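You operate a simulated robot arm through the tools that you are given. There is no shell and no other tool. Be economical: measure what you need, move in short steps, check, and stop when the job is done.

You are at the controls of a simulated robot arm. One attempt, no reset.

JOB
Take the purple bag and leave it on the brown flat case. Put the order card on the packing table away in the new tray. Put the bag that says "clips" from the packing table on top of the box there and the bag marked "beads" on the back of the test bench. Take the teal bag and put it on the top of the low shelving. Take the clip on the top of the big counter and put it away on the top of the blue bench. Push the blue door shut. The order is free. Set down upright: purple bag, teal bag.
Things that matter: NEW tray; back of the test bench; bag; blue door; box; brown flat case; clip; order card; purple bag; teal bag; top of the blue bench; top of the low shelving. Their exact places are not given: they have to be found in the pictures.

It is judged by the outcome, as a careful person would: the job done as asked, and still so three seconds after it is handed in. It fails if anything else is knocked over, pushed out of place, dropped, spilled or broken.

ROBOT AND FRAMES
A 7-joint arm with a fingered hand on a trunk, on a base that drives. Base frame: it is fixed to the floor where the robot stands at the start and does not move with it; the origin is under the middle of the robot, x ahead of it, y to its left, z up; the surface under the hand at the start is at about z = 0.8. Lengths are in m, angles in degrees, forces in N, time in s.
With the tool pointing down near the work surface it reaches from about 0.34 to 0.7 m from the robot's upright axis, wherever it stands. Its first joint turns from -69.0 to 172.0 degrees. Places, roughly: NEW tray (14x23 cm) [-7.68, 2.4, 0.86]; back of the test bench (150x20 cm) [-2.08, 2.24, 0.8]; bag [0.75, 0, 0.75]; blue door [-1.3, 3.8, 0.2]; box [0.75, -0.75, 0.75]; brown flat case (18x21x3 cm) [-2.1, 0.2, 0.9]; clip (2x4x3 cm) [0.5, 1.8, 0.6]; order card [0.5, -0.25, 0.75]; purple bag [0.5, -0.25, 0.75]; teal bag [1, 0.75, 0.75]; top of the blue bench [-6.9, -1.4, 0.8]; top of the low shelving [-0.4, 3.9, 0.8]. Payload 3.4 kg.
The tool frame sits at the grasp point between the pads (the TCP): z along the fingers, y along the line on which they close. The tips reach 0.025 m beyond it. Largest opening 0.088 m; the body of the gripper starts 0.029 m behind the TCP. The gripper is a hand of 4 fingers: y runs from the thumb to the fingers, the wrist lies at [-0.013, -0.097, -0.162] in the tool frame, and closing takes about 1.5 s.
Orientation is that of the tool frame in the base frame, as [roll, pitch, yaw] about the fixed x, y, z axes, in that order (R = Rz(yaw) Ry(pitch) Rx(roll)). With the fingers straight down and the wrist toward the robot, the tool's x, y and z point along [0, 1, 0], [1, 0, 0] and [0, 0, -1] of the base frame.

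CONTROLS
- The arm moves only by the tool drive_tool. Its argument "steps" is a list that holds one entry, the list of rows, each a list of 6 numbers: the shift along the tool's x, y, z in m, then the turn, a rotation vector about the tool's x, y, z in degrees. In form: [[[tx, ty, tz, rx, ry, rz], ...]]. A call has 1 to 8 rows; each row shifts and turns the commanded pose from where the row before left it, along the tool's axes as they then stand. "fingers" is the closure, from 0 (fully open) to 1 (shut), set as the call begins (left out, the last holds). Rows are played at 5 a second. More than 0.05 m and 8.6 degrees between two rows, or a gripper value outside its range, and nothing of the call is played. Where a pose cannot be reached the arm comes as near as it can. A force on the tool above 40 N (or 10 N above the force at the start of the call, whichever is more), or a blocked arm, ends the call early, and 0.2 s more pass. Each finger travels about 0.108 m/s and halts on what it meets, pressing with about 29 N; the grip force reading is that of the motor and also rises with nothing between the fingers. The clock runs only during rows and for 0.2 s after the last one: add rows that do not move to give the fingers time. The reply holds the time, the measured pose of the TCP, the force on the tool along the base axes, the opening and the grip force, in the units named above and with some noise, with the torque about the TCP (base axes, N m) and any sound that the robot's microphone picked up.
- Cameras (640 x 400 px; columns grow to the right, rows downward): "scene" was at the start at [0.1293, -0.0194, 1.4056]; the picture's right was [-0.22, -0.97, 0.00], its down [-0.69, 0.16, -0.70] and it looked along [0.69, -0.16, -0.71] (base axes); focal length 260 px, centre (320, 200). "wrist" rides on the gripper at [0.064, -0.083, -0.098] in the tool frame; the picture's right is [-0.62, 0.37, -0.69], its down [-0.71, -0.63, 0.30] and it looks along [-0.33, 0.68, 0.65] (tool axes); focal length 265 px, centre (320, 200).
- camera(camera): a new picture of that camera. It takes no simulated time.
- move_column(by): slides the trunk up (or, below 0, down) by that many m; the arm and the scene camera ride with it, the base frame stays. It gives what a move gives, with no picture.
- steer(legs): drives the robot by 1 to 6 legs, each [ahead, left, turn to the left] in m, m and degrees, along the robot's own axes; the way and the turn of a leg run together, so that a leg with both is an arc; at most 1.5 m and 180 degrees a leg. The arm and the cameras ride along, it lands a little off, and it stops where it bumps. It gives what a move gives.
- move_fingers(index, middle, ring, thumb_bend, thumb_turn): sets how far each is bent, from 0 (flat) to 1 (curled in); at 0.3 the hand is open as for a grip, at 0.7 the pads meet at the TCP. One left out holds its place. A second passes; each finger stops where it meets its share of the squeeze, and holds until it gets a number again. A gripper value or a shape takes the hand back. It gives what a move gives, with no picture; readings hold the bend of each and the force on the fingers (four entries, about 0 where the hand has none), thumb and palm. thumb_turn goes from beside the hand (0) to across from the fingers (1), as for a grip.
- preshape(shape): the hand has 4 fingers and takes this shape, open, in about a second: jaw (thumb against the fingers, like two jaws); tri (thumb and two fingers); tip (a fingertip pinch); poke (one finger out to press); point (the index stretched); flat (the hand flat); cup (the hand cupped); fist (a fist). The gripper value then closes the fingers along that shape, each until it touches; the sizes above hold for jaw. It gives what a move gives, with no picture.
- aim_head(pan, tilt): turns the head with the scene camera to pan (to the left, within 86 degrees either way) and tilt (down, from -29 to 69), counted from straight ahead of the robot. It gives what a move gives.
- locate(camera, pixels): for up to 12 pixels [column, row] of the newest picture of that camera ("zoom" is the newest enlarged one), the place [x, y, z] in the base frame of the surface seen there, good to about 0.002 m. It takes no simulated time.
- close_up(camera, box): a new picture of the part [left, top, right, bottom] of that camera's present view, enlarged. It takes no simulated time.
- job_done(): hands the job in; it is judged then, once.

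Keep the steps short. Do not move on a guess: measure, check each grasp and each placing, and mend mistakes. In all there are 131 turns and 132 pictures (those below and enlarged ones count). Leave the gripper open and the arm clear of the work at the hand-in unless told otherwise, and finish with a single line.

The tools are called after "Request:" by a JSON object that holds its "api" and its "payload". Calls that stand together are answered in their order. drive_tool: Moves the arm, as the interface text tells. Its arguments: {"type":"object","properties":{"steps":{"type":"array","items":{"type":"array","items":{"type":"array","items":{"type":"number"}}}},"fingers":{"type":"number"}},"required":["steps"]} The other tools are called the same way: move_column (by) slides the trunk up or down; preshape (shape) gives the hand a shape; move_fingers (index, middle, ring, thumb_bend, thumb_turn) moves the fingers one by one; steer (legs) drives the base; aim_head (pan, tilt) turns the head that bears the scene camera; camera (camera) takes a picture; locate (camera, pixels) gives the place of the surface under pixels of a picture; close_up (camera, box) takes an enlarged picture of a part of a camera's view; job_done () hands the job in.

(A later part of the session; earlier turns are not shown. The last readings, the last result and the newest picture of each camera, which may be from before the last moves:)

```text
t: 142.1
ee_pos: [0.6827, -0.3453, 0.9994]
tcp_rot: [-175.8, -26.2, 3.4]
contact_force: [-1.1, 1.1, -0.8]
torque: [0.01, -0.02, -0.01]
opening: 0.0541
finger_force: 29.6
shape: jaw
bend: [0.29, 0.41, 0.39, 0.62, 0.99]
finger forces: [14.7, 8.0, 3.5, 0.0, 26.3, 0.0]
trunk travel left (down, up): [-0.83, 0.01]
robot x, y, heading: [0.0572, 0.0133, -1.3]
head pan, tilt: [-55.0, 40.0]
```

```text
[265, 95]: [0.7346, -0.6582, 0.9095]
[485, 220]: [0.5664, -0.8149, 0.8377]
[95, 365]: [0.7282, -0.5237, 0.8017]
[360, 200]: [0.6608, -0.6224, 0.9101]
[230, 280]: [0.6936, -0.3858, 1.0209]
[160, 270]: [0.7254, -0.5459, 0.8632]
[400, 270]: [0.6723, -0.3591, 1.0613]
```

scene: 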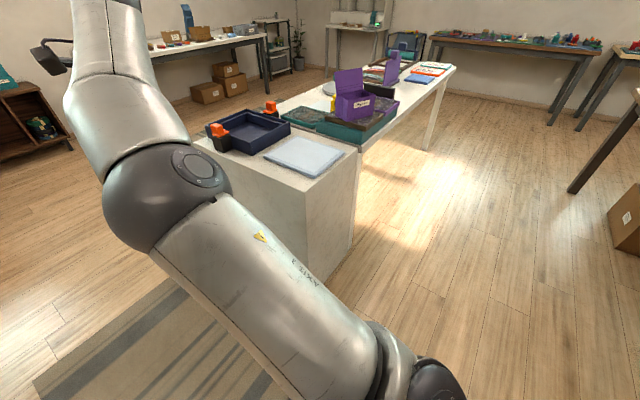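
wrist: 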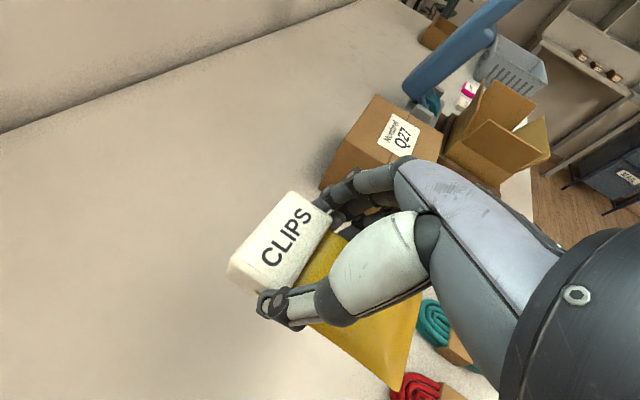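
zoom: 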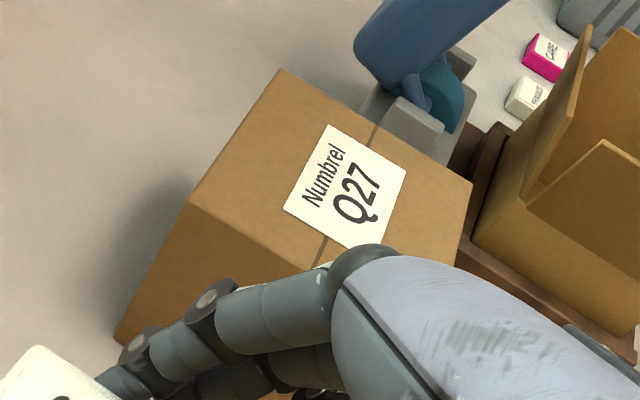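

Request:
{"api": "locate", "payload": {"camera": "zoom", "pixels": [[282, 75], [468, 185], [195, 200], [300, 255], [440, 250], [350, 185]]}}

```text
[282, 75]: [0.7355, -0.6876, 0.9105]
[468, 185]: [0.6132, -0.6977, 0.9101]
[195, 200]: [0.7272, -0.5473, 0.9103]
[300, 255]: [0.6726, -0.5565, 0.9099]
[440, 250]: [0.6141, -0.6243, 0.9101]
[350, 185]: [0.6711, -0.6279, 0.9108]
```

Request:
{"api": "steer", "payload": {"legs": [[0, -0.279, 0]]}}

Request:
{"api": "camera", "payload": {"camera": "wrist"}}

```text
t: 144.1
ee_pos: [0.6831, -0.6209, 0.9993]
tcp_rot: [-175.9, -26.2, 4.3]
contact_force: [-0.6, -0.1, -0.5]
torque: [0.01, -0.04, 0.04]
opening: 0.0543
finger_force: 28.4
shape: jaw
bend: [0.29, 0.41, 0.39, 0.62, 0.99]
finger forces: [14.7, 8.1, 3.5, 0.0, 26.3, 0.0]
trunk travel left (down, up): [-0.83, 0.01]
robot x, y, heading: [0.0542, -0.2721, -0.2]
head pan, tilt: [-55.0, 40.0]
```

```text
73 pictures are left
```

wrist: 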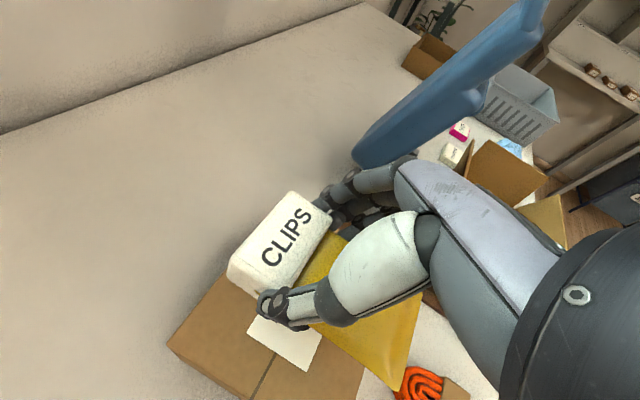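

Request:
{"api": "move_column", "payload": {"by": -0.044}}

Request:
{"api": "move_column", "payload": {"by": -0.005}}

```text
t: 144.9
ee_pos: [0.6829, -0.6203, 0.9552]
tcp_rot: [-175.9, -26.2, 4.2]
contact_force: [0.5, 0.7, -1.0]
torque: [-0.01, 0.0, 0.01]
opening: 0.0542
finger_force: 29.2
shape: jaw
bend: [0.29, 0.41, 0.39, 0.62, 0.99]
finger forces: [14.7, 8.2, 3.5, 0.0, 26.3, 0.1]
trunk travel left (down, up): [-0.786, 0.054]
robot x, y, heading: [0.0573, -0.2696, -0.2]
head pan, tilt: [-55.0, 40.0]
```

```text
t: 145.5
ee_pos: [0.6843, -0.6209, 0.9503]
tcp_rot: [-175.9, -26.2, 4.3]
contact_force: [0.2, 0.8, -1.0]
torque: [-0.01, -0.01, 0.0]
opening: 0.0539
finger_force: 28.8
shape: jaw
bend: [0.29, 0.41, 0.39, 0.62, 0.99]
finger forces: [14.7, 8.2, 3.4, 0.1, 26.4, 0.0]
trunk travel left (down, up): [-0.781, 0.059]
robot x, y, heading: [0.0535, -0.2674, -0.4]
head pan, tilt: [-55.0, 40.0]
```

Request:
{"api": "move_column", "payload": {"by": -0.003}}

Request:
{"api": "camera", "payload": {"camera": "wrist"}}

```text
t: 146.0
ee_pos: [0.6848, -0.6204, 0.9486]
tcp_rot: [-176.1, -26.4, 4.2]
contact_force: [-0.2, -0.8, 1.6]
torque: [-0.06, -0.03, -0.01]
opening: 0.0536
finger_force: 29.2
shape: jaw
bend: [0.29, 0.41, 0.39, 0.62, 0.99]
finger forces: [14.7, 8.2, 3.8, 0.0, 26.8, 0.0]
trunk travel left (down, up): [-0.778, 0.062]
robot x, y, heading: [0.0549, -0.2699, -0.5]
head pan, tilt: [-55.0, 40.0]
```

```text
72 pictures are left
```

wrist: 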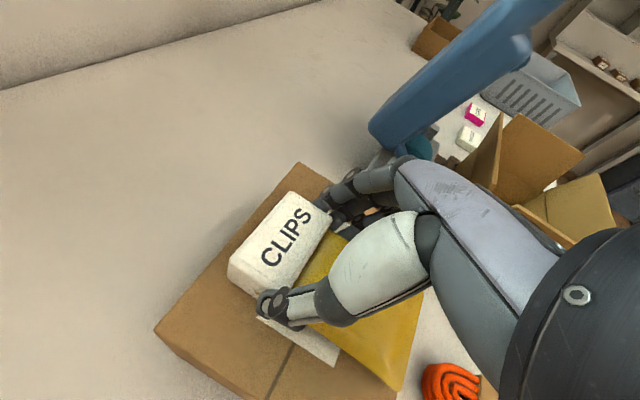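

Request:
{"api": "drive_tool", "payload": {"steps": [[[0, 0, 0, 0, 0, 0], [0, 0, 0, 0, 0, 0], [0, 0, 0, 0, 0, 0], [0, 0, 0, 0, 0, 0], [0, 0, 0, 0, 0, 0]]], "fingers": 0}}

Request:
{"api": "move_column", "payload": {"by": 0.06}}

Request:
{"api": "drive_tool", "payload": {"steps": [[[0.0177, -0.0026, -0.0358, 0, 0, 0], [0.0177, -0.0026, -0.0358, 0, 0, 0], [0.0177, -0.0026, -0.0358, 0, 0, 0]]]}}

Request:
{"api": "camera", "payload": {"camera": "wrist"}}

```text
t: 147.2
ee_pos: [0.6845, -0.6202, 0.9468]
tcp_rot: [-176.0, -26.2, 4.4]
contact_force: [0.3, -0.9, -0.6]
torque: [0.0, 0.0, 0.01]
opening: 0.0876
finger_force: 0.1
shape: jaw
bend: [0.3, 0.3, 0.3, 0.3, 0.98]
finger forces: [0.0, 0.1, 0.0, 0.0, 0.0, 0.0]
trunk travel left (down, up): [-0.778, 0.062]
robot x, y, heading: [0.0603, -0.2724, -0.3]
head pan, tilt: [-55.0, 40.0]
```

```text
t: 148.2
ee_pos: [0.6845, -0.6214, 1.0077]
tcp_rot: [-175.9, -26.3, 4.3]
contact_force: [-0.4, 0.1, 0.9]
torque: [-0.02, 0.01, 0.03]
opening: 0.0877
finger_force: 0.0
shape: jaw
bend: [0.3, 0.3, 0.3, 0.3, 0.98]
finger forces: [0.0, 0.1, 0.0, 0.1, 0.1, 0.0]
trunk travel left (down, up): [-0.838, 0.002]
robot x, y, heading: [0.0588, -0.2699, -0.2]
head pan, tilt: [-55.0, 40.0]
```

```text
t: 149.0
ee_pos: [0.6816, -0.6191, 1.1314]
tcp_rot: [-176.1, -26.4, 4.3]
contact_force: [0.1, -1.1, -0.3]
torque: [0.04, 0.02, -0.03]
opening: 0.0875
finger_force: 0.2
shape: jaw
bend: [0.3, 0.3, 0.3, 0.3, 0.98]
finger forces: [0.0, 0.1, 0.1, 0.1, 0.0, 0.0]
trunk travel left (down, up): [-0.838, 0.002]
robot x, y, heading: [0.059, -0.2696, -0.6]
head pan, tilt: [-55.0, 40.0]
```

```text
71 pictures are left
```

wrist: 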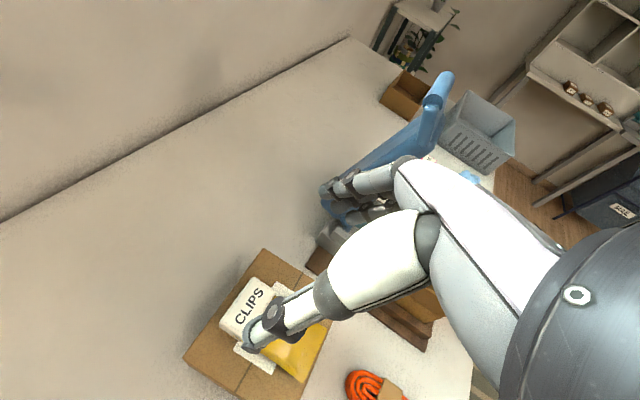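

Clips bag rests on the Q27 box. Next: beads bag. Shift left and turn the hand back to natural.

Request:
{"api": "steer", "payload": {"legs": [[-0.05, 0.3, 0.5]]}}

Request:
{"api": "drive_tool", "payload": {"steps": [[[0, 0, 0, 0, -8, 0], [0, 0, 0, 0, -8, 0], [0, 0, 0, 0, -8, 0], [0, -0.02, 0, 0, -2, -8], [0, -0.02, 0, 0, 0, -8], [0, 0, 0, 0, 0, -8], [0, 0, 0, 0, 0, -8], [0, 0, 0, 0, 0, -8]]]}}

Request:
{"api": "drive_tool", "payload": {"steps": [[[0, 0, 0, 0, 0, -8], [0, 0, 0, 0, 0, -8], [0, 0, 0, 0, 0, -8], [0, 0, 0, 0, 0, -8], [0, 0, 0, 0, 0, -8], [0, 0, 0, 0, 0, -5], [0, 0, 0, 0, 0, 0]]]}}

Request:
{"api": "camera", "payload": {"camera": "wrist"}}

```text
t: 151.0
ee_pos: [0.6378, -0.3154, 1.1305]
tcp_rot: [-175.9, -26.2, 4.9]
contact_force: [-1.1, 0.2, -0.1]
torque: [0.01, -0.04, 0.01]
opening: 0.0876
finger_force: 0.1
shape: jaw
bend: [0.3, 0.3, 0.3, 0.3, 0.98]
finger forces: [0.1, 0.1, 0.0, 0.0, 0.0, 0.1]
trunk travel left (down, up): [-0.838, 0.002]
robot x, y, heading: [0.0072, 0.0254, 0.4]
head pan, tilt: [-55.0, 40.0]
```

```text
t: 152.8
ee_pos: [0.6285, -0.2764, 1.1328]
tcp_rot: [-177.4, -2.6, 46.8]
contact_force: [0.0, -0.4, -0.6]
torque: [0.01, 0.0, -0.02]
opening: 0.0876
finger_force: 0.1
shape: jaw
bend: [0.3, 0.3, 0.3, 0.3, 0.98]
finger forces: [0.1, 0.1, 0.0, 0.0, 0.0, 0.1]
trunk travel left (down, up): [-0.838, 0.002]
robot x, y, heading: [0.0074, 0.0254, 0.5]
head pan, tilt: [-55.0, 40.0]
```

```text
t: 154.4
ee_pos: [0.6296, -0.2762, 1.1333]
tcp_rot: [179.9, -3.5, 91.8]
contact_force: [0.1, 0.1, -0.2]
torque: [0.01, 0.0, 0.02]
opening: 0.0875
finger_force: 0.1
shape: jaw
bend: [0.3, 0.3, 0.3, 0.3, 0.98]
finger forces: [0.0, 0.1, 0.0, 0.0, 0.0, 0.0]
trunk travel left (down, up): [-0.838, 0.002]
robot x, y, heading: [0.0046, 0.0279, 0.2]
head pan, tilt: [-55.0, 40.0]
```

```text
70 pictures are left
```

wrist: 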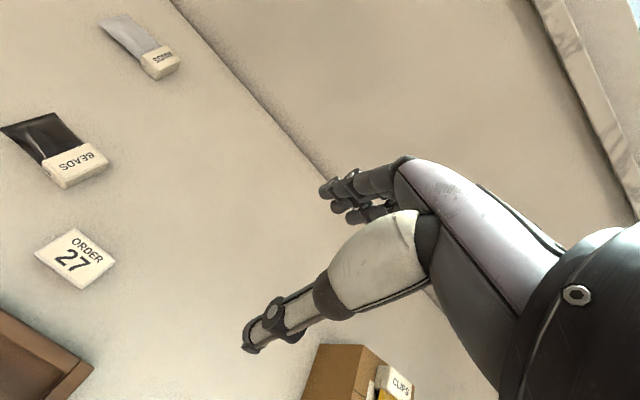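

Request:
{"api": "locate", "payload": {"camera": "wrist", "pixels": [[45, 162], [93, 146], [105, 165], [60, 183], [8, 128], [50, 115], [45, 138], [75, 230], [113, 260], [83, 288], [37, 255]]}}

```text
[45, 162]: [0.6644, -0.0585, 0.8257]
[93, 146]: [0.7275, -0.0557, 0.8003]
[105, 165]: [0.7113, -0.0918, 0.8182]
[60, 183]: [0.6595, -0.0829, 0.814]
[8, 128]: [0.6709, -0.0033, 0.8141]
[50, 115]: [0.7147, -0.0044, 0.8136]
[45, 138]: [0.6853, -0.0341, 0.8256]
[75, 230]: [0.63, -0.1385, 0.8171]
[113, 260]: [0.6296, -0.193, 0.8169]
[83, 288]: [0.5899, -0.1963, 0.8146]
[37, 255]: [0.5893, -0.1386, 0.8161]
```

Request:
{"api": "steer", "payload": {"legs": [[0.07, 0, 0]]}}

Request:
{"api": "drive_tool", "payload": {"steps": [[[0.044, -0.004, 0.02, 0, 0, 0], [0.044, -0.004, 0.02, 0, 0, 0], [0.044, -0.004, 0.02, 0, 0, 0], [0.044, -0.004, 0.02, 0, 0, 0], [0.044, -0.004, 0.02, 0, 0, 0], [0, 0, 0.045, 0, 0, 0], [0, 0, 0.04, 0, 0, 0], [0, 0, 0, 0, 0, 0]]]}}

Request:
{"api": "camera", "payload": {"camera": "wrist"}}

```text
t: 155.4
ee_pos: [0.6999, -0.2759, 1.1337]
tcp_rot: [180.0, -3.5, 91.7]
contact_force: [0.1, -0.3, 0.3]
torque: [-0.01, 0.0, -0.01]
opening: 0.0875
finger_force: 0.1
shape: jaw
bend: [0.3, 0.3, 0.3, 0.3, 0.98]
finger forces: [0.0, 0.0, 0.0, 0.0, 0.0, 0.1]
trunk travel left (down, up): [-0.838, 0.002]
robot x, y, heading: [0.0803, 0.0258, 0.2]
head pan, tilt: [-55.0, 40.0]
```

```text
t: 157.2
ee_pos: [0.6704, -0.0462, 0.9622]
tcp_rot: [179.9, -3.4, 91.8]
contact_force: [0.1, -0.2, 0.1]
torque: [-0.01, -0.01, -0.01]
opening: 0.0877
finger_force: 0.0
shape: jaw
bend: [0.3, 0.3, 0.3, 0.3, 0.98]
finger forces: [0.0, 0.1, 0.0, 0.0, 0.0, 0.0]
trunk travel left (down, up): [-0.838, 0.002]
robot x, y, heading: [0.0785, 0.0261, 0.3]
head pan, tilt: [-55.0, 40.0]
```

```text
69 pictures are left
```

wrist: 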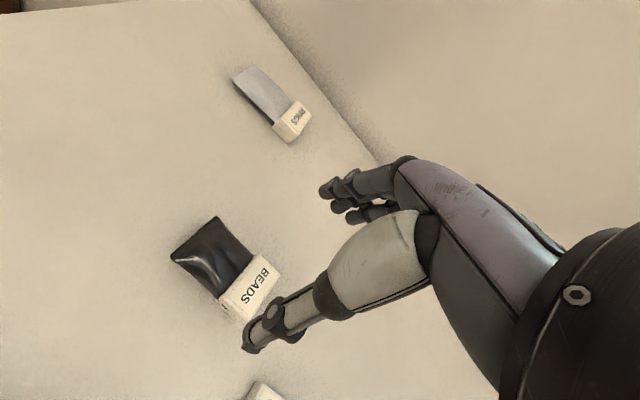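

Request:
{"api": "drive_tool", "payload": {"steps": [[[-0.005, 0.017, 0, 0, -3.4, 0], [-0.004, 0, 0.04, 0, 0, 0], [0, 0, 0.04, 0, 0, 0], [0, 0, 0.03, 0, 0, 0], [0, 0, 0, 0, 0, 0]]]}}

Request:
{"api": "camera", "payload": {"camera": "wrist"}}

```text
t: 158.4
ee_pos: [0.6881, -0.0524, 0.8505]
tcp_rot: [-180.0, 0.0, 91.8]
contact_force: [0.1, 0.4, 0.2]
torque: [0.0, 0.0, -0.02]
opening: 0.0876
finger_force: 0.2
shape: jaw
bend: [0.3, 0.3, 0.3, 0.3, 0.98]
finger forces: [0.0, 0.0, 0.0, 0.1, 0.0, 0.0]
trunk travel left (down, up): [-0.838, 0.002]
robot x, y, heading: [0.077, 0.0242, 0.6]
head pan, tilt: [-55.0, 40.0]
```

```text
68 pictures are left
```

wrist: 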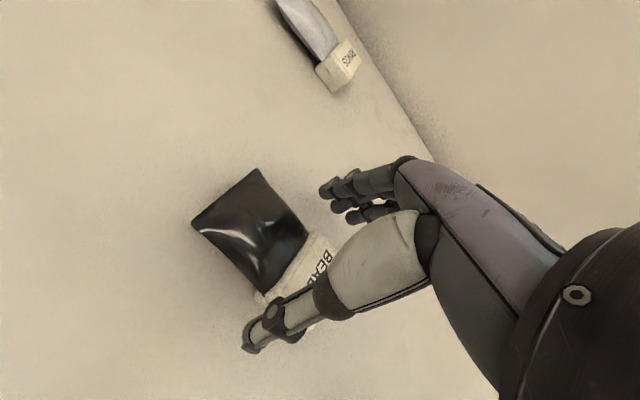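

Request:
{"api": "drive_tool", "payload": {"steps": [[[0, 0, 0.017, 0, 0, 0], [0, 0, 0, 0, 0, 0]]]}}

Request:
{"api": "drive_tool", "payload": {"steps": [[[0, 0, 0, 0, 0, 0], [0, 0, 0, 0, 0, 0], [0, 0, 0, 0, 0, 0], [0, 0, 0, 0, 0, 0], [0, 0, 0, 0, 0, 0], [0, 0, 0, 0, 0, 0]]], "fingers": 1}}

Request:
{"api": "drive_tool", "payload": {"steps": [[[0, 0, -0.04, 0, 0, 0], [0, 0, -0.04, 0, 0, 0], [0, 0, -0.04, 0, 0, 0], [0, 0, -0.04, 0, 0, 0], [0, 0, -0.04, 0, 0, 0]]]}}

Request:
{"api": "camera", "payload": {"camera": "wrist"}}

```text
t: 159.1
ee_pos: [0.6885, -0.0525, 0.8336]
tcp_rot: [180.0, -0.1, 91.8]
contact_force: [0.8, -0.5, -0.3]
torque: [-0.01, 0.0, 0.01]
opening: 0.0878
finger_force: 0.1
shape: jaw
bend: [0.3, 0.3, 0.3, 0.3, 0.98]
finger forces: [0.0, 0.1, 0.0, 0.0, 0.0, 0.0]
trunk travel left (down, up): [-0.838, 0.002]
robot x, y, heading: [0.074, 0.0258, 0.4]
head pan, tilt: [-55.0, 40.0]
```

```text
t: 160.4
ee_pos: [0.6869, -0.053, 0.8338]
tcp_rot: [179.9, -0.2, 91.6]
contact_force: [-0.7, 0.0, 0.0]
torque: [0.01, 0.0, -0.01]
opening: 0.05
finger_force: 28.8
shape: jaw
bend: [0.74, 0.42, 0.4, 0.66, 1.0]
finger forces: [14.7, 7.9, 3.6, 0.0, 26.4, 0.0]
trunk travel left (down, up): [-0.838, 0.002]
robot x, y, heading: [0.0799, 0.0247, 0.4]
head pan, tilt: [-55.0, 40.0]
```

```text
t: 161.7
ee_pos: [0.6916, -0.0548, 1.0361]
tcp_rot: [-180.0, -0.2, 91.7]
contact_force: [-0.7, 0.4, -0.8]
torque: [0.02, 0.02, -0.02]
opening: 0.0498
finger_force: 28.6
shape: jaw
bend: [0.74, 0.42, 0.4, 0.66, 0.99]
finger forces: [14.9, 7.9, 3.6, 0.0, 26.5, 0.0]
trunk travel left (down, up): [-0.838, 0.002]
robot x, y, heading: [0.0754, 0.0286, 0.3]
head pan, tilt: [-55.0, 40.0]
```

```text
67 pictures are left
```

wrist: 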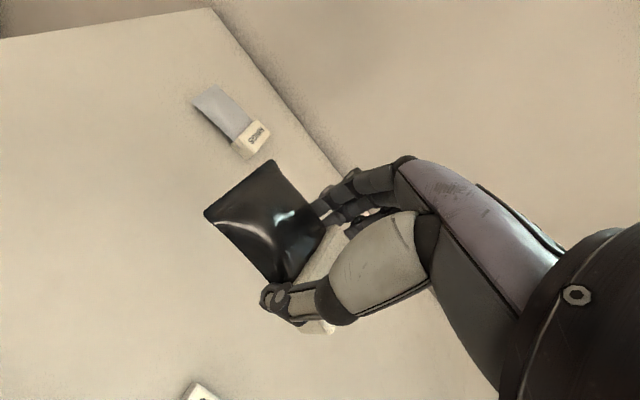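

Request:
{"api": "steer", "payload": {"legs": [[-0.95, 0, 0], [0, 0, 90]]}}

Request:
{"api": "aim_head", "payload": {"pan": 10, "tilt": 25}}

Request:
{"api": "camera", "payload": {"camera": "scene"}}

```text
t: 170.4
ee_pos: [-0.7754, 0.6441, 1.036]
tcp_rot: [-180.0, -0.1, -178.5]
contact_force: [-0.8, -0.2, -0.8]
torque: [0.02, -0.01, 0.0]
opening: 0.0491
finger_force: 28.8
shape: jaw
bend: [0.74, 0.43, 0.4, 0.67, 0.99]
finger forces: [14.8, 7.8, 3.5, 0.0, 26.2, 0.0]
trunk travel left (down, up): [-0.838, 0.002]
robot x, y, heading: [-0.8583, 0.0306, 90.1]
head pan, tilt: [-55.0, 40.0]
```

```text
t: 171.8
ee_pos: [-0.7739, 0.645, 1.0352]
tcp_rot: [-180.0, -0.1, -178.6]
contact_force: [0.9, -0.9, 0.0]
torque: [-0.02, -0.02, -0.03]
opening: 0.0494
finger_force: 29.0
shape: jaw
bend: [0.74, 0.43, 0.4, 0.67, 0.99]
finger forces: [14.7, 8.0, 3.6, 0.0, 26.2, 0.0]
trunk travel left (down, up): [-0.838, 0.002]
robot x, y, heading: [-0.8578, 0.0277, 90.0]
head pan, tilt: [10.0, 25.0]
```

```text
66 pictures are left
```

scene: 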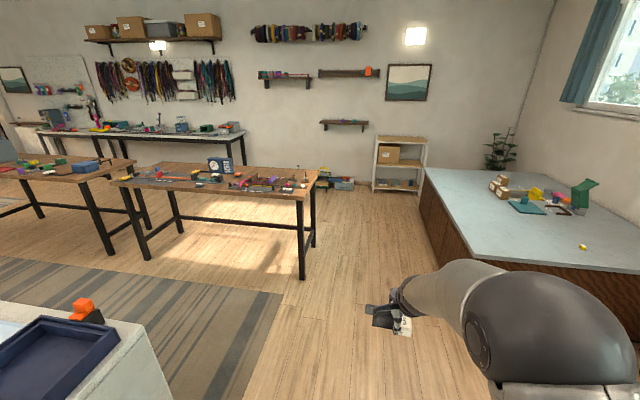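

Request:
{"api": "close_up", "payload": {"camera": "scene", "box": [100, 130, 340, 280]}}

Request:
{"api": "locate", "payload": {"camera": "scene", "pixels": [[425, 168], [455, 255], [310, 172], [303, 200], [200, 166], [245, 170], [395, 137], [330, 175], [120, 185], [240, 132]]}}

Request:
{"api": "close_up", "payload": {"camera": "scene", "box": [340, 120, 460, 220]}}

```text
2.67 times, centred on (220, 205) of scene
```

zoom: 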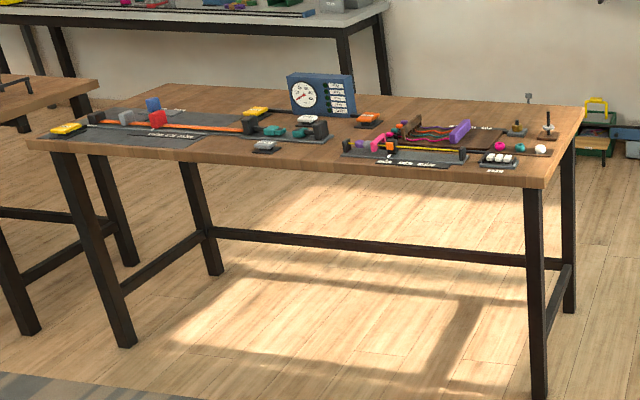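

```text
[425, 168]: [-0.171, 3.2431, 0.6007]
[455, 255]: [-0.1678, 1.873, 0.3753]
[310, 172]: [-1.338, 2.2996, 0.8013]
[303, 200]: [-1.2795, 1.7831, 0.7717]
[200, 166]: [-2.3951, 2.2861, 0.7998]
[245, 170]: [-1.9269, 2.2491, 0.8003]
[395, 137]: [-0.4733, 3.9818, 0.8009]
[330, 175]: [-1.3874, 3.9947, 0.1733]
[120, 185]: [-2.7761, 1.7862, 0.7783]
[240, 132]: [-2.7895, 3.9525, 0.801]
```

```text
4.00 times, centred on (400, 170) of scene
```

zoom: 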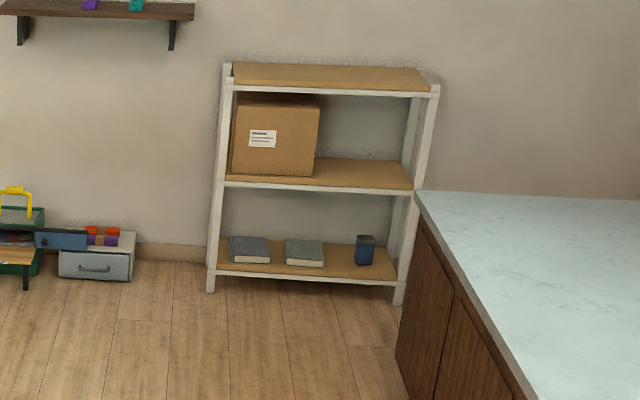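

Request:
{"api": "locate", "payload": {"camera": "zoom", "pixels": [[60, 237], [40, 240], [100, 265], [65, 262], [20, 190]]}}

Request:
{"api": "steer", "payload": {"legs": [[1.4, -0.1, 0], [1.42, 0, 0], [0, 0, 180], [0, -1.0, 0]]}}

Request:
{"api": "aim_head", "payload": {"pan": 5, "tilt": 50}}

Request:
{"api": "camera", "payload": {"camera": "scene"}}

Request:
{"api": "camera", "payload": {"camera": "wrist"}}

```text
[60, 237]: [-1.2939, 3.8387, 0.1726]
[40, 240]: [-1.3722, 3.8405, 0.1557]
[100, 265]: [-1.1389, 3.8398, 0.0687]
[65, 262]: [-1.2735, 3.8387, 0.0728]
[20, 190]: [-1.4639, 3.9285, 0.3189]
```

```text
t: 197.8
ee_pos: [-1.7896, 2.2143, 1.0345]
tcp_rot: [-180.0, -0.1, 3.9]
contact_force: [0.1, -0.3, -0.7]
torque: [0.0, -0.01, -0.02]
opening: 0.0484
finger_force: 28.9
shape: jaw
bend: [0.74, 0.43, 0.41, 0.67, 0.99]
finger forces: [14.5, 7.6, 3.6, 0.0, 25.7, 0.0]
trunk travel left (down, up): [-0.838, 0.002]
robot x, y, heading: [-1.7311, 2.8289, -87.4]
head pan, tilt: [10.0, 25.0]
```

```text
t: 198.7
ee_pos: [-1.7886, 2.213, 1.0343]
tcp_rot: [179.9, 0.0, 4.0]
contact_force: [-0.4, -0.2, -1.2]
torque: [0.02, 0.01, -0.02]
opening: 0.0486
finger_force: 28.7
shape: jaw
bend: [0.74, 0.43, 0.41, 0.67, 0.99]
finger forces: [14.6, 7.7, 3.6, 0.0, 25.8, 0.0]
trunk travel left (down, up): [-0.838, 0.002]
robot x, y, heading: [-1.7311, 2.8308, -87.2]
head pan, tilt: [5.0, 50.0]
```

```text
63 pictures are left
```

scene: 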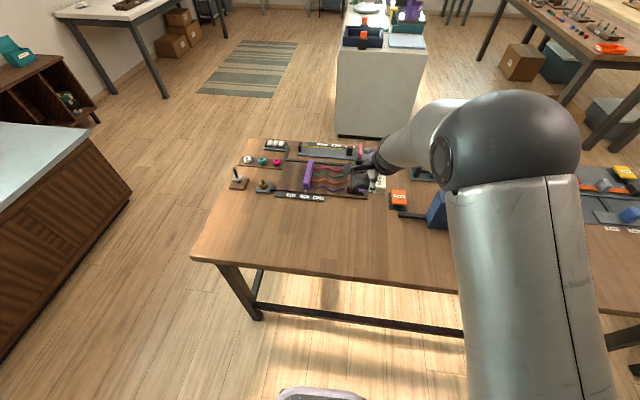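

```text
62 pictures are left
```

wrist: 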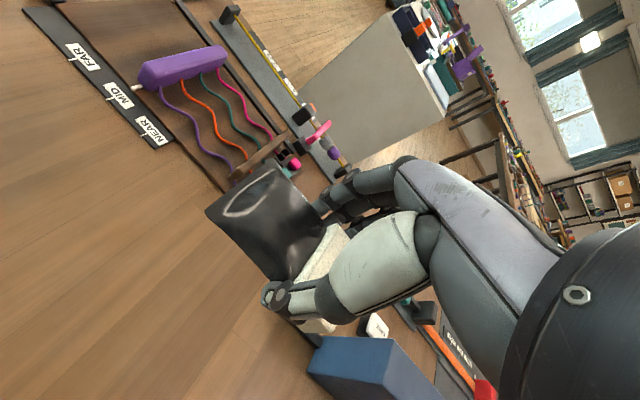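

Request:
{"api": "locate", "payload": {"camera": "scene", "pixels": [[300, 200], [325, 198], [345, 198], [300, 266], [430, 222], [400, 208], [400, 235], [240, 188], [350, 275], [265, 190]]}}

Request:
{"api": "close_up", "payload": {"camera": "scene", "box": [180, 130, 460, 300]}}

```text
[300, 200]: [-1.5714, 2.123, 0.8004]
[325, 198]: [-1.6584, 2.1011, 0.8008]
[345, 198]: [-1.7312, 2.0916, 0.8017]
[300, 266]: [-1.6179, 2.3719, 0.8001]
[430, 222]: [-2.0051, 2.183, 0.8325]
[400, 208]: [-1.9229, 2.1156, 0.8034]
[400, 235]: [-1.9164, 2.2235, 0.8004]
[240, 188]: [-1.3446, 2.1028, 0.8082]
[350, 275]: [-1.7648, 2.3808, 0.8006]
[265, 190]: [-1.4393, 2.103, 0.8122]
```

```text
2.29 times, centred on (320, 215) of scene
```

zoom: 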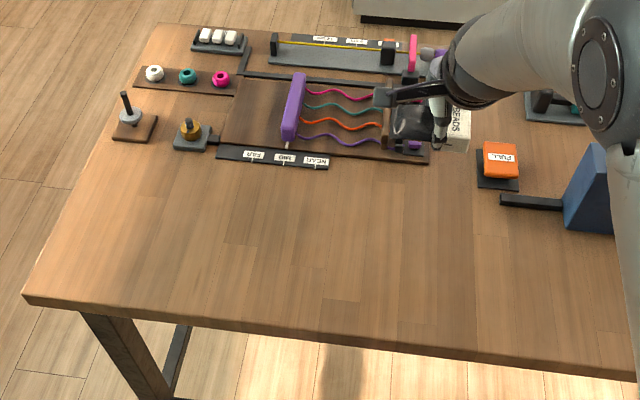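

Request:
{"api": "drive_tool", "payload": {"steps": [[[0, -0.045, 0, 0, 0, 0], [0, 0, 0, 0, 0, 0]]]}}

Request:
{"api": "move_column", "payload": {"by": -0.185}}

Request:
{"api": "move_column", "payload": {"by": -0.013}}

Request:
{"api": "camera", "payload": {"camera": "wrist"}}

```text
t: 199.3
ee_pos: [-1.7942, 2.2567, 1.0348]
tcp_rot: [-180.0, -0.2, 4.0]
contact_force: [0.3, -0.9, -0.8]
torque: [0.04, 0.04, 0.0]
opening: 0.0484
finger_force: 29.0
shape: jaw
bend: [0.74, 0.43, 0.41, 0.67, 0.99]
finger forces: [14.6, 7.7, 3.6, 0.0, 26.0, 0.0]
trunk travel left (down, up): [-0.838, 0.002]
robot x, y, heading: [-1.7319, 2.8339, -87.2]
head pan, tilt: [5.0, 50.0]
```

```text
t: 201.4
ee_pos: [-1.7942, 2.257, 0.8494]
tcp_rot: [-179.9, -0.1, 4.0]
contact_force: [0.7, -0.8, -0.9]
torque: [0.01, -0.01, -0.03]
opening: 0.0482
finger_force: 29.1
shape: jaw
bend: [0.74, 0.43, 0.41, 0.67, 0.99]
finger forces: [14.6, 7.8, 3.5, 0.0, 25.9, 0.0]
trunk travel left (down, up): [-0.653, 0.187]
robot x, y, heading: [-1.729, 2.8328, -87.5]
head pan, tilt: [5.0, 50.0]
```

```text
t: 202.0
ee_pos: [-1.7936, 2.2581, 0.8361]
tcp_rot: [-180.0, -0.1, 4.0]
contact_force: [0.1, 0.1, -0.4]
torque: [0.01, 0.01, 0.03]
opening: 0.0486
finger_force: 29.2
shape: jaw
bend: [0.74, 0.43, 0.41, 0.67, 0.99]
finger forces: [14.5, 7.7, 3.7, 0.0, 25.9, 0.1]
trunk travel left (down, up): [-0.64, 0.2]
robot x, y, heading: [-1.7303, 2.8346, -87.6]
head pan, tilt: [5.0, 50.0]
```

```text
60 pictures are left
```

wrist: 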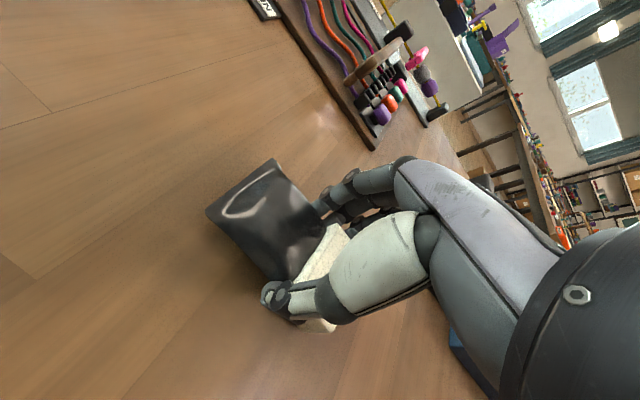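

Request:
{"api": "move_column", "payload": {"by": -0.002}}

Request:
{"api": "drive_tool", "payload": {"steps": [[[0, 0, 0, 0, 0, 0], [0, 0, 0, 0, 0, 0], [0, 0, 0, 0, 0, 0], [0, 0, 0, 0, 0, 0], [0, 0, 0, 0, 0, 0]]], "fingers": 0}}

Request:
{"api": "move_column", "payload": {"by": 0.19}}

Request:
{"api": "camera", "payload": {"camera": "wrist"}}

```text
t: 202.5
ee_pos: [-1.7941, 2.2585, 0.8345]
tcp_rot: [180.0, -0.1, 4.0]
contact_force: [-0.5, -1.2, -0.5]
torque: [0.02, 0.05, 0.02]
opening: 0.0483
finger_force: 29.8
shape: jaw
bend: [0.74, 0.43, 0.41, 0.67, 0.99]
finger forces: [14.6, 7.7, 3.5, 0.1, 25.9, 0.0]
trunk travel left (down, up): [-0.638, 0.202]
robot x, y, heading: [-1.7335, 2.8278, -87.5]
head pan, tilt: [5.0, 50.0]
```

```text
t: 203.7
ee_pos: [-1.7936, 2.2572, 0.8349]
tcp_rot: [-180.0, 0.0, 4.0]
contact_force: [0.7, -0.2, -0.2]
torque: [-0.02, 0.0, -0.01]
opening: 0.0875
finger_force: 0.1
shape: jaw
bend: [0.3, 0.3, 0.3, 0.3, 0.98]
finger forces: [0.0, 0.0, 0.0, 0.0, 0.0, 0.1]
trunk travel left (down, up): [-0.638, 0.202]
robot x, y, heading: [-1.732, 2.8306, -87.4]
head pan, tilt: [5.0, 50.0]
```

```text
t: 205.8
ee_pos: [-1.7943, 2.2578, 1.0243]
tcp_rot: [-180.0, -0.1, 4.1]
contact_force: [0.3, -0.1, 0.3]
torque: [0.0, 0.03, -0.02]
opening: 0.0876
finger_force: 0.1
shape: jaw
bend: [0.3, 0.3, 0.3, 0.3, 0.98]
finger forces: [0.1, 0.0, 0.0, 0.1, 0.0, 0.0]
trunk travel left (down, up): [-0.828, 0.012]
robot x, y, heading: [-1.7338, 2.8329, -87.5]
head pan, tilt: [5.0, 50.0]
```

```text
59 pictures are left
```

wrist: 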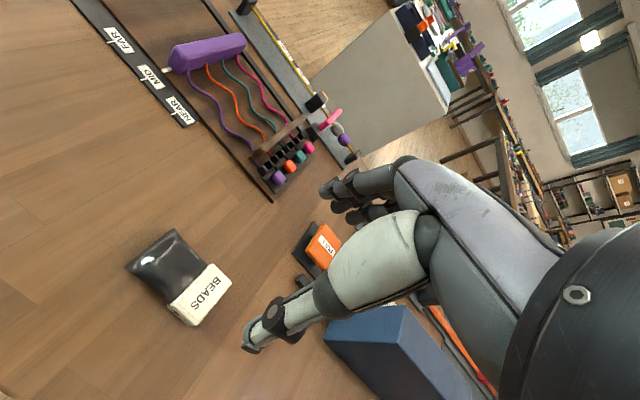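

Beads are on the back of the bench. Now turn to look at the blue door.

Request:
{"api": "steer", "payload": {"legs": [[0, 0.2, 0], [0, 0, 177]]}}

Request:
{"api": "aim_head", "payload": {"pan": 0, "tilt": 50}}

Request:
{"api": "camera", "payload": {"camera": "scene"}}

Request:
{"api": "aim_head", "payload": {"pan": 25, "tilt": 45}}

Request:
{"api": "camera", "payload": {"camera": "scene"}}

```text
t: 214.6
ee_pos: [-1.4464, 3.4091, 1.0263]
tcp_rot: [-180.0, -0.1, -178.9]
contact_force: [-0.4, -0.2, -0.2]
torque: [0.0, -0.04, 0.02]
opening: 0.0872
finger_force: 0.0
shape: jaw
bend: [0.3, 0.3, 0.3, 0.3, 0.98]
finger forces: [0.0, 0.1, 0.1, 0.0, 0.0, 0.0]
trunk travel left (down, up): [-0.828, 0.012]
robot x, y, heading: [-1.5337, 2.8422, 89.9]
head pan, tilt: [5.0, 50.0]
```

```text
t: 215.3
ee_pos: [-1.4449, 3.4106, 1.0254]
tcp_rot: [-179.9, -0.2, -178.8]
contact_force: [-0.6, -0.2, -0.2]
torque: [0.0, -0.02, 0.01]
opening: 0.0878
finger_force: 0.0
shape: jaw
bend: [0.3, 0.3, 0.3, 0.3, 0.98]
finger forces: [0.0, 0.0, 0.1, 0.0, 0.0, 0.0]
trunk travel left (down, up): [-0.828, 0.012]
robot x, y, heading: [-1.5374, 2.8373, 89.7]
head pan, tilt: [0.0, 50.0]
```

```text
58 pictures are left
```

scene: 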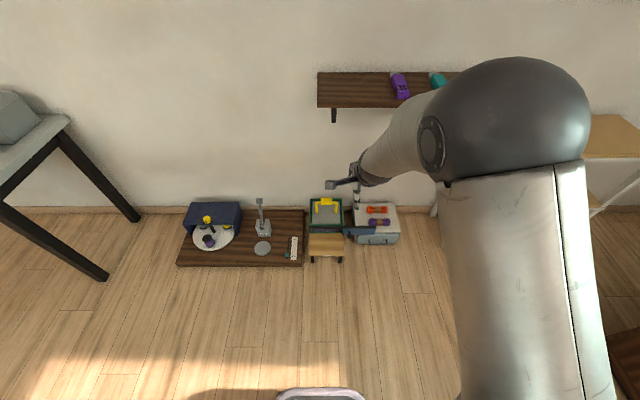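

```text
t: 216.2
ee_pos: [-1.4453, 3.4099, 1.0239]
tcp_rot: [180.0, -0.2, -178.8]
contact_force: [0.9, -0.2, -0.6]
torque: [0.02, 0.01, 0.0]
opening: 0.0877
finger_force: 0.1
shape: jaw
bend: [0.3, 0.3, 0.3, 0.3, 0.98]
finger forces: [0.0, 0.0, 0.1, 0.1, 0.0, 0.0]
trunk travel left (down, up): [-0.828, 0.012]
robot x, y, heading: [-1.5343, 2.8405, 89.7]
head pan, tilt: [25.0, 45.0]
```

```text
57 pictures are left
```

scene: 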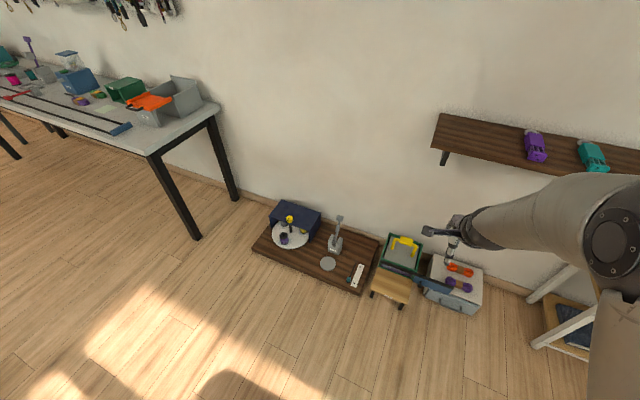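

Request:
{"api": "close_up", "payload": {"camera": "scene", "box": [340, 210, 500, 330]}}

Request:
{"api": "locate", "payload": {"camera": "zoom", "pixels": [[170, 215], [240, 240], [300, 280], [330, 300], [350, 260], [400, 330], [230, 290], [140, 250], [180, 330], [345, 285], [500, 380], [360, 200]]}}

```text
3.33 times, centred on (420, 270) of scene
```

zoom: 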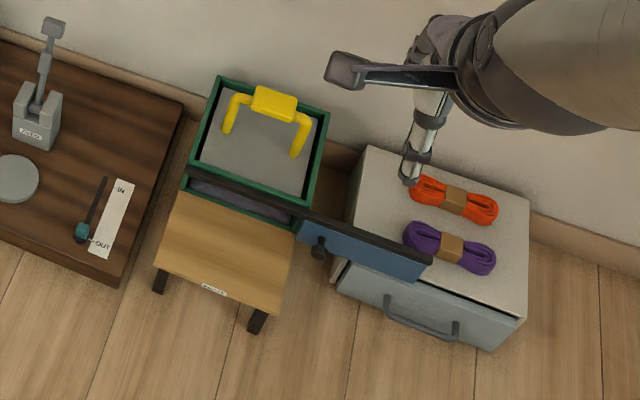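

```text
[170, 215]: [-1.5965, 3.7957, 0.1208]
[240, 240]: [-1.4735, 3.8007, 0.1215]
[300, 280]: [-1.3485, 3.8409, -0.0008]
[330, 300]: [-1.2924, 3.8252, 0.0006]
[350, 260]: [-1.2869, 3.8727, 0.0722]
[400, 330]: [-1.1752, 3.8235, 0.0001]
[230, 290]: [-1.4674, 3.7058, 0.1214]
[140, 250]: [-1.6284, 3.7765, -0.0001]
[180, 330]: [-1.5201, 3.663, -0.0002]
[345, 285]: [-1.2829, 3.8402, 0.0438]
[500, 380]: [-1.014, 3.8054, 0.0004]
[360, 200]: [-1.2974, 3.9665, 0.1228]
```

Request:
{"api": "locate", "payload": {"camera": "zoom", "pixels": [[310, 235], [415, 275], [320, 248], [370, 255], [370, 240], [425, 258], [310, 215], [200, 180], [250, 195], [265, 105], [215, 130], [430, 262]]}}

Request:
{"api": "steer", "payload": {"legs": [[0, 0.35, 0]]}}

Request:
{"api": "aim_head", "payload": {"pan": -18, "tilt": 48}}

Request:
{"api": "close_up", "payload": {"camera": "scene", "box": [220, 110, 420, 290]}}

```text
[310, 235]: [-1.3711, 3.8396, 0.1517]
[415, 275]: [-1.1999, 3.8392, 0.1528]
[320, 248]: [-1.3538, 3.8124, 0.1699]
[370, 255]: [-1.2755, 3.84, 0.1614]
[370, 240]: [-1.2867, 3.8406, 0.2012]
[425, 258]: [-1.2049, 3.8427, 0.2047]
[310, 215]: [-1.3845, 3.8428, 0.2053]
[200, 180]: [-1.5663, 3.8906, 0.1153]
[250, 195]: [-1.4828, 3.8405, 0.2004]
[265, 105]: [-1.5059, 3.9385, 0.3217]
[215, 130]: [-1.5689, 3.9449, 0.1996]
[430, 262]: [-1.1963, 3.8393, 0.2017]
```

```text
t: 218.4
ee_pos: [-1.796, 3.4106, 1.0248]
tcp_rot: [-179.9, 0.0, -178.7]
contact_force: [0.0, 0.5, -1.2]
torque: [0.02, 0.01, -0.01]
opening: 0.0877
finger_force: 0.1
shape: jaw
bend: [0.3, 0.3, 0.3, 0.3, 0.98]
finger forces: [0.1, 0.0, 0.0, 0.0, 0.0, 0.1]
trunk travel left (down, up): [-0.828, 0.012]
robot x, y, heading: [-1.8825, 2.8423, 89.9]
head pan, tilt: [25.0, 45.0]
```

```text
t: 219.5
ee_pos: [-1.7975, 3.4124, 1.0248]
tcp_rot: [180.0, 0.0, -178.7]
contact_force: [-0.1, -1.1, 0.2]
torque: [0.02, -0.01, -0.01]
opening: 0.0876
finger_force: 0.1
shape: jaw
bend: [0.3, 0.3, 0.3, 0.3, 0.98]
finger forces: [0.0, 0.0, 0.0, 0.0, 0.0, 0.1]
trunk travel left (down, up): [-0.828, 0.012]
robot x, y, heading: [-1.8856, 2.8436, 89.8]
head pan, tilt: [-18.0, 48.0]
```

```text
2.22 times, centred on (320, 200) of scene
```

zoom: 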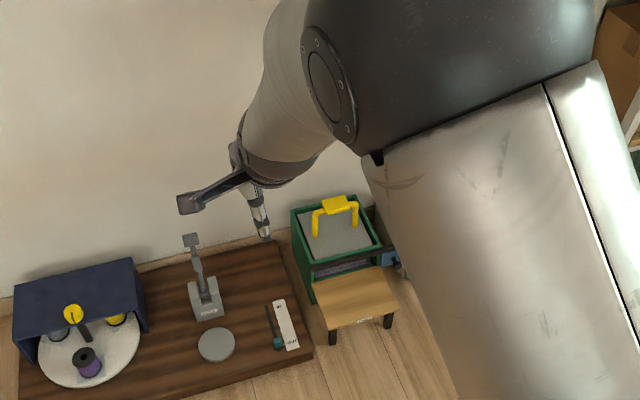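

The blue panel is a sliding door (x −1.385…−1.197, y 3.84) that should slide left over the green box opening; a black knob sits at (−1.354, 3.812, 0.17). I'll close the hand, go in front, tilt and lower.

Request:
{"api": "steer", "payload": {"legs": [[0.2, -0.5, 0]]}}

Request:
{"api": "drive_tool", "payload": {"steps": [[[0, 0, 0, -8, 0, 0], [0, -0.02, 0, -8, 0, 0], [0, -0.02, 0, -8, 0, 0], [0, -0.02, 0, -8, 0, 0], [0, -0.02, 0, -8, 0, 0], [0, 0, 0, -5, 0, 0], [0, 0, 0, 0, 0, 0]]], "fingers": 1}}

Request:
{"api": "move_column", "payload": {"by": -0.6}}

Request:
{"api": "aim_head", "payload": {"pan": 0, "tilt": 35}}

Request:
{"api": "camera", "payload": {"camera": "scene"}}

Request:
{"api": "camera", "payload": {"camera": "wrist"}}

```text
t: 222.6
ee_pos: [-1.298, 3.6092, 1.0248]
tcp_rot: [180.0, -0.1, -178.9]
contact_force: [0.1, -0.4, 0.0]
torque: [-0.01, 0.0, -0.01]
opening: 0.0875
finger_force: 0.0
shape: jaw
bend: [0.3, 0.3, 0.3, 0.3, 0.98]
finger forces: [0.1, 0.0, 0.1, 0.1, 0.1, 0.0]
trunk travel left (down, up): [-0.828, 0.012]
robot x, y, heading: [-1.3855, 3.0361, 89.4]
head pan, tilt: [-18.0, 48.0]
```

```text
t: 224.2
ee_pos: [-1.2948, 3.5352, 0.9966]
tcp_rot: [134.9, -0.2, -178.8]
contact_force: [-0.2, 0.0, -0.2]
torque: [0.0, 0.01, 0.01]
opening: 0.0001
finger_force: 29.3
shape: jaw
bend: [0.7, 0.7, 0.7, 0.38, 1.0]
finger forces: [0.1, 0.1, 0.0, 0.0, 0.0, 0.0]
trunk travel left (down, up): [-0.828, 0.012]
robot x, y, heading: [-1.3838, 3.0362, 89.5]
head pan, tilt: [-18.0, 48.0]
```

```text
refused: -0.6 is not a number from -0.4 to 0.4
```

```text
t: 225.0
ee_pos: [-1.2954, 3.5357, 0.9974]
tcp_rot: [135.0, -0.1, -178.9]
contact_force: [-0.4, 0.5, -0.1]
torque: [0.03, -0.04, -0.02]
opening: 0.0
finger_force: 28.7
shape: jaw
bend: [0.7, 0.7, 0.7, 0.38, 1.0]
finger forces: [0.0, 0.0, 0.0, 0.1, 0.0, 0.1]
trunk travel left (down, up): [-0.828, 0.012]
robot x, y, heading: [-1.382, 3.0398, 89.5]
head pan, tilt: [0.0, 35.0]
```

```text
54 pictures are left
```

scene: 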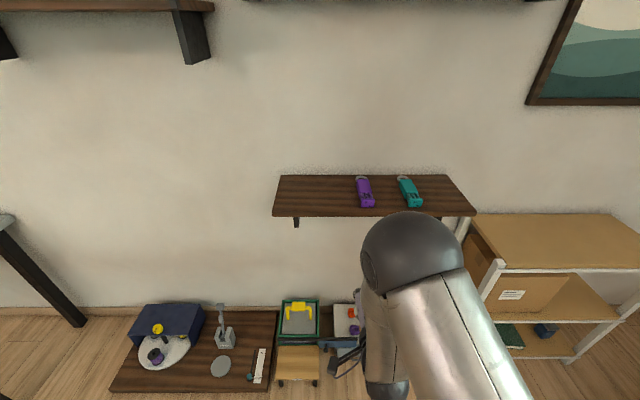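

```text
53 pictures are left
```

wrist: 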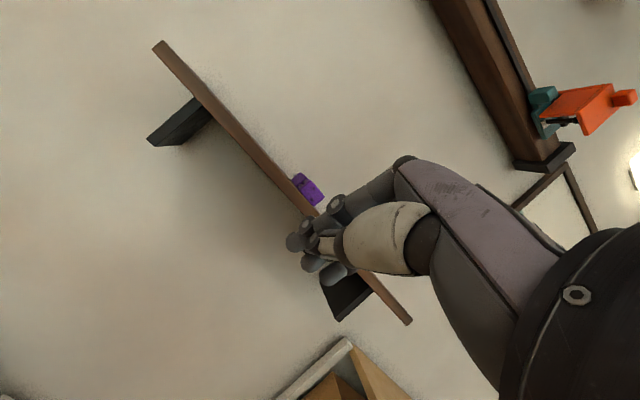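

Request:
{"api": "move_column", "payload": {"by": -0.4}}

Request:
{"api": "move_column", "payload": {"by": -0.36}}

Request:
{"api": "camera", "payload": {"camera": "wrist"}}

Request:
{"api": "camera", "payload": {"camera": "scene"}}

```text
t: 228.9
ee_pos: [-1.2945, 3.5356, 0.5967]
tcp_rot: [135.1, -0.2, -178.9]
contact_force: [-1.3, -0.7, 0.3]
torque: [-0.01, -0.02, -0.03]
opening: 0.0
finger_force: 28.6
shape: jaw
bend: [0.7, 0.7, 0.7, 0.75, 1.0]
finger forces: [0.0, 0.0, 0.1, 0.0, 0.0, 0.0]
trunk travel left (down, up): [-0.428, 0.412]
robot x, y, heading: [-1.3907, 3.041, 89.5]
head pan, tilt: [0.0, 35.0]
```

```text
t: 232.4
ee_pos: [-1.2945, 3.5355, 0.2372]
tcp_rot: [135.0, -0.1, -178.9]
contact_force: [0.1, -0.1, 0.3]
torque: [0.0, 0.0, 0.0]
opening: 0.0
finger_force: 29.0
shape: jaw
bend: [0.7, 0.7, 0.7, 0.75, 1.0]
finger forces: [0.0, 0.0, 0.1, 0.0, 0.1, 0.1]
trunk travel left (down, up): [-0.068, 0.772]
robot x, y, heading: [-1.3857, 3.0419, 89.4]
head pan, tilt: [0.0, 35.0]
```

```text
52 pictures are left
```

wrist: 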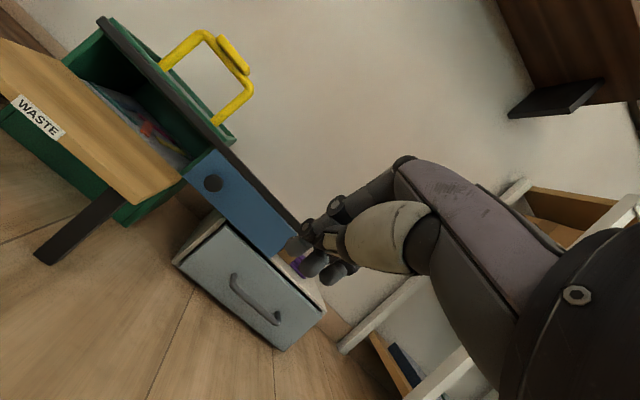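

```text
51 pictures are left
```

scene: 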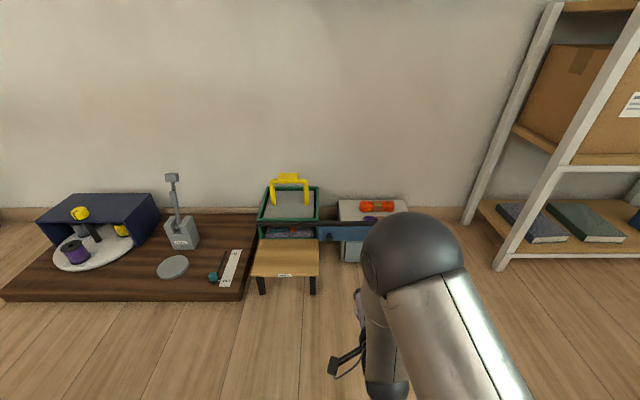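

Request:
{"api": "steer", "payload": {"legs": [[0.19, 0, 0]]}}

Request:
{"api": "drive_tool", "payload": {"steps": [[[-0.02, 0, 0, 0, 0, 0], [0, 0, 0.03, 0, 0, 0], [0, 0, 0.03, 0, 0, 0], [0, 0, 0, 0, 0, 0]]]}}

Request:
{"api": "camera", "payload": {"camera": "wrist"}}

```text
t: 233.9
ee_pos: [-1.2974, 3.7257, 0.2374]
tcp_rot: [135.1, -0.1, -178.5]
contact_force: [-0.8, 1.0, 0.0]
torque: [-0.02, -0.01, 0.01]
opening: 0.0001
finger_force: 29.4
shape: jaw
bend: [0.7, 0.7, 0.7, 0.75, 1.0]
finger forces: [0.1, 0.1, 0.0, 0.0, 0.0, 0.0]
trunk travel left (down, up): [-0.068, 0.772]
robot x, y, heading: [-1.3855, 3.2303, 90.2]
head pan, tilt: [0.0, 35.0]
```

```text
t: 234.9
ee_pos: [-1.2809, 3.7686, 0.1958]
tcp_rot: [135.0, -0.1, -178.6]
contact_force: [-1.3, -0.1, 0.5]
torque: [0.04, -0.01, 0.01]
opening: 0.0002
finger_force: 28.9
shape: jaw
bend: [0.7, 0.7, 0.7, 0.75, 1.0]
finger forces: [0.0, 0.0, 0.0, 0.0, 0.1, 0.0]
trunk travel left (down, up): [-0.068, 0.772]
robot x, y, heading: [-1.3864, 3.2275, 90.1]
head pan, tilt: [0.0, 35.0]
```

```text
50 pictures are left
```

wrist: 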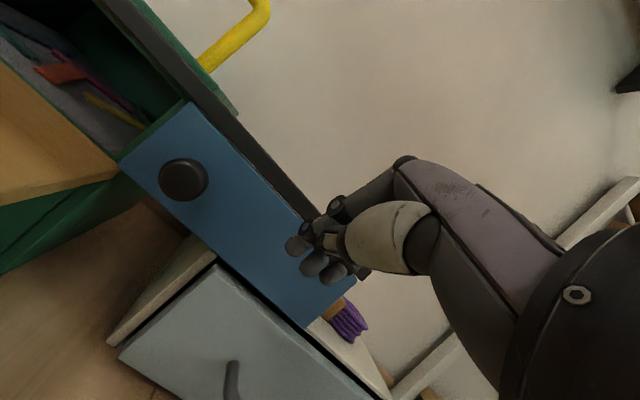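

Request:
{"api": "drive_tool", "payload": {"steps": [[[0, 0.01, 0.03, 0, 0, 0], [0, 0, 0, 0, 0, 0], [0.02, 0, 0, 0, 0, 0], [0.02, 0, 0, 0, 0, 0], [0.02, 0, 0, 0, 0, 0], [0.02, 0, 0, 0, 0, 0], [0, 0, 0, 0, 0, 0]]]}}

Request:
{"api": "camera", "payload": {"camera": "wrist"}}

```text
t: 236.5
ee_pos: [-1.3601, 3.7962, 0.1807]
tcp_rot: [135.0, -0.1, -178.6]
contact_force: [0.2, -0.2, 0.7]
torque: [-0.02, 0.02, 0.02]
opening: 0.0
finger_force: 29.5
shape: jaw
bend: [0.7, 0.7, 0.7, 0.76, 1.0]
finger forces: [2.2, 0.0, 0.0, 0.0, 0.1, 0.1]
trunk travel left (down, up): [-0.068, 0.772]
robot x, y, heading: [-1.3863, 3.231, 90.0]
head pan, tilt: [0.0, 35.0]
```

```text
49 pictures are left
```

wrist: 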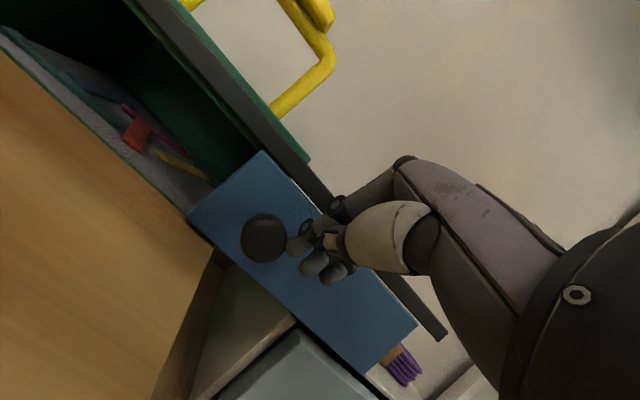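

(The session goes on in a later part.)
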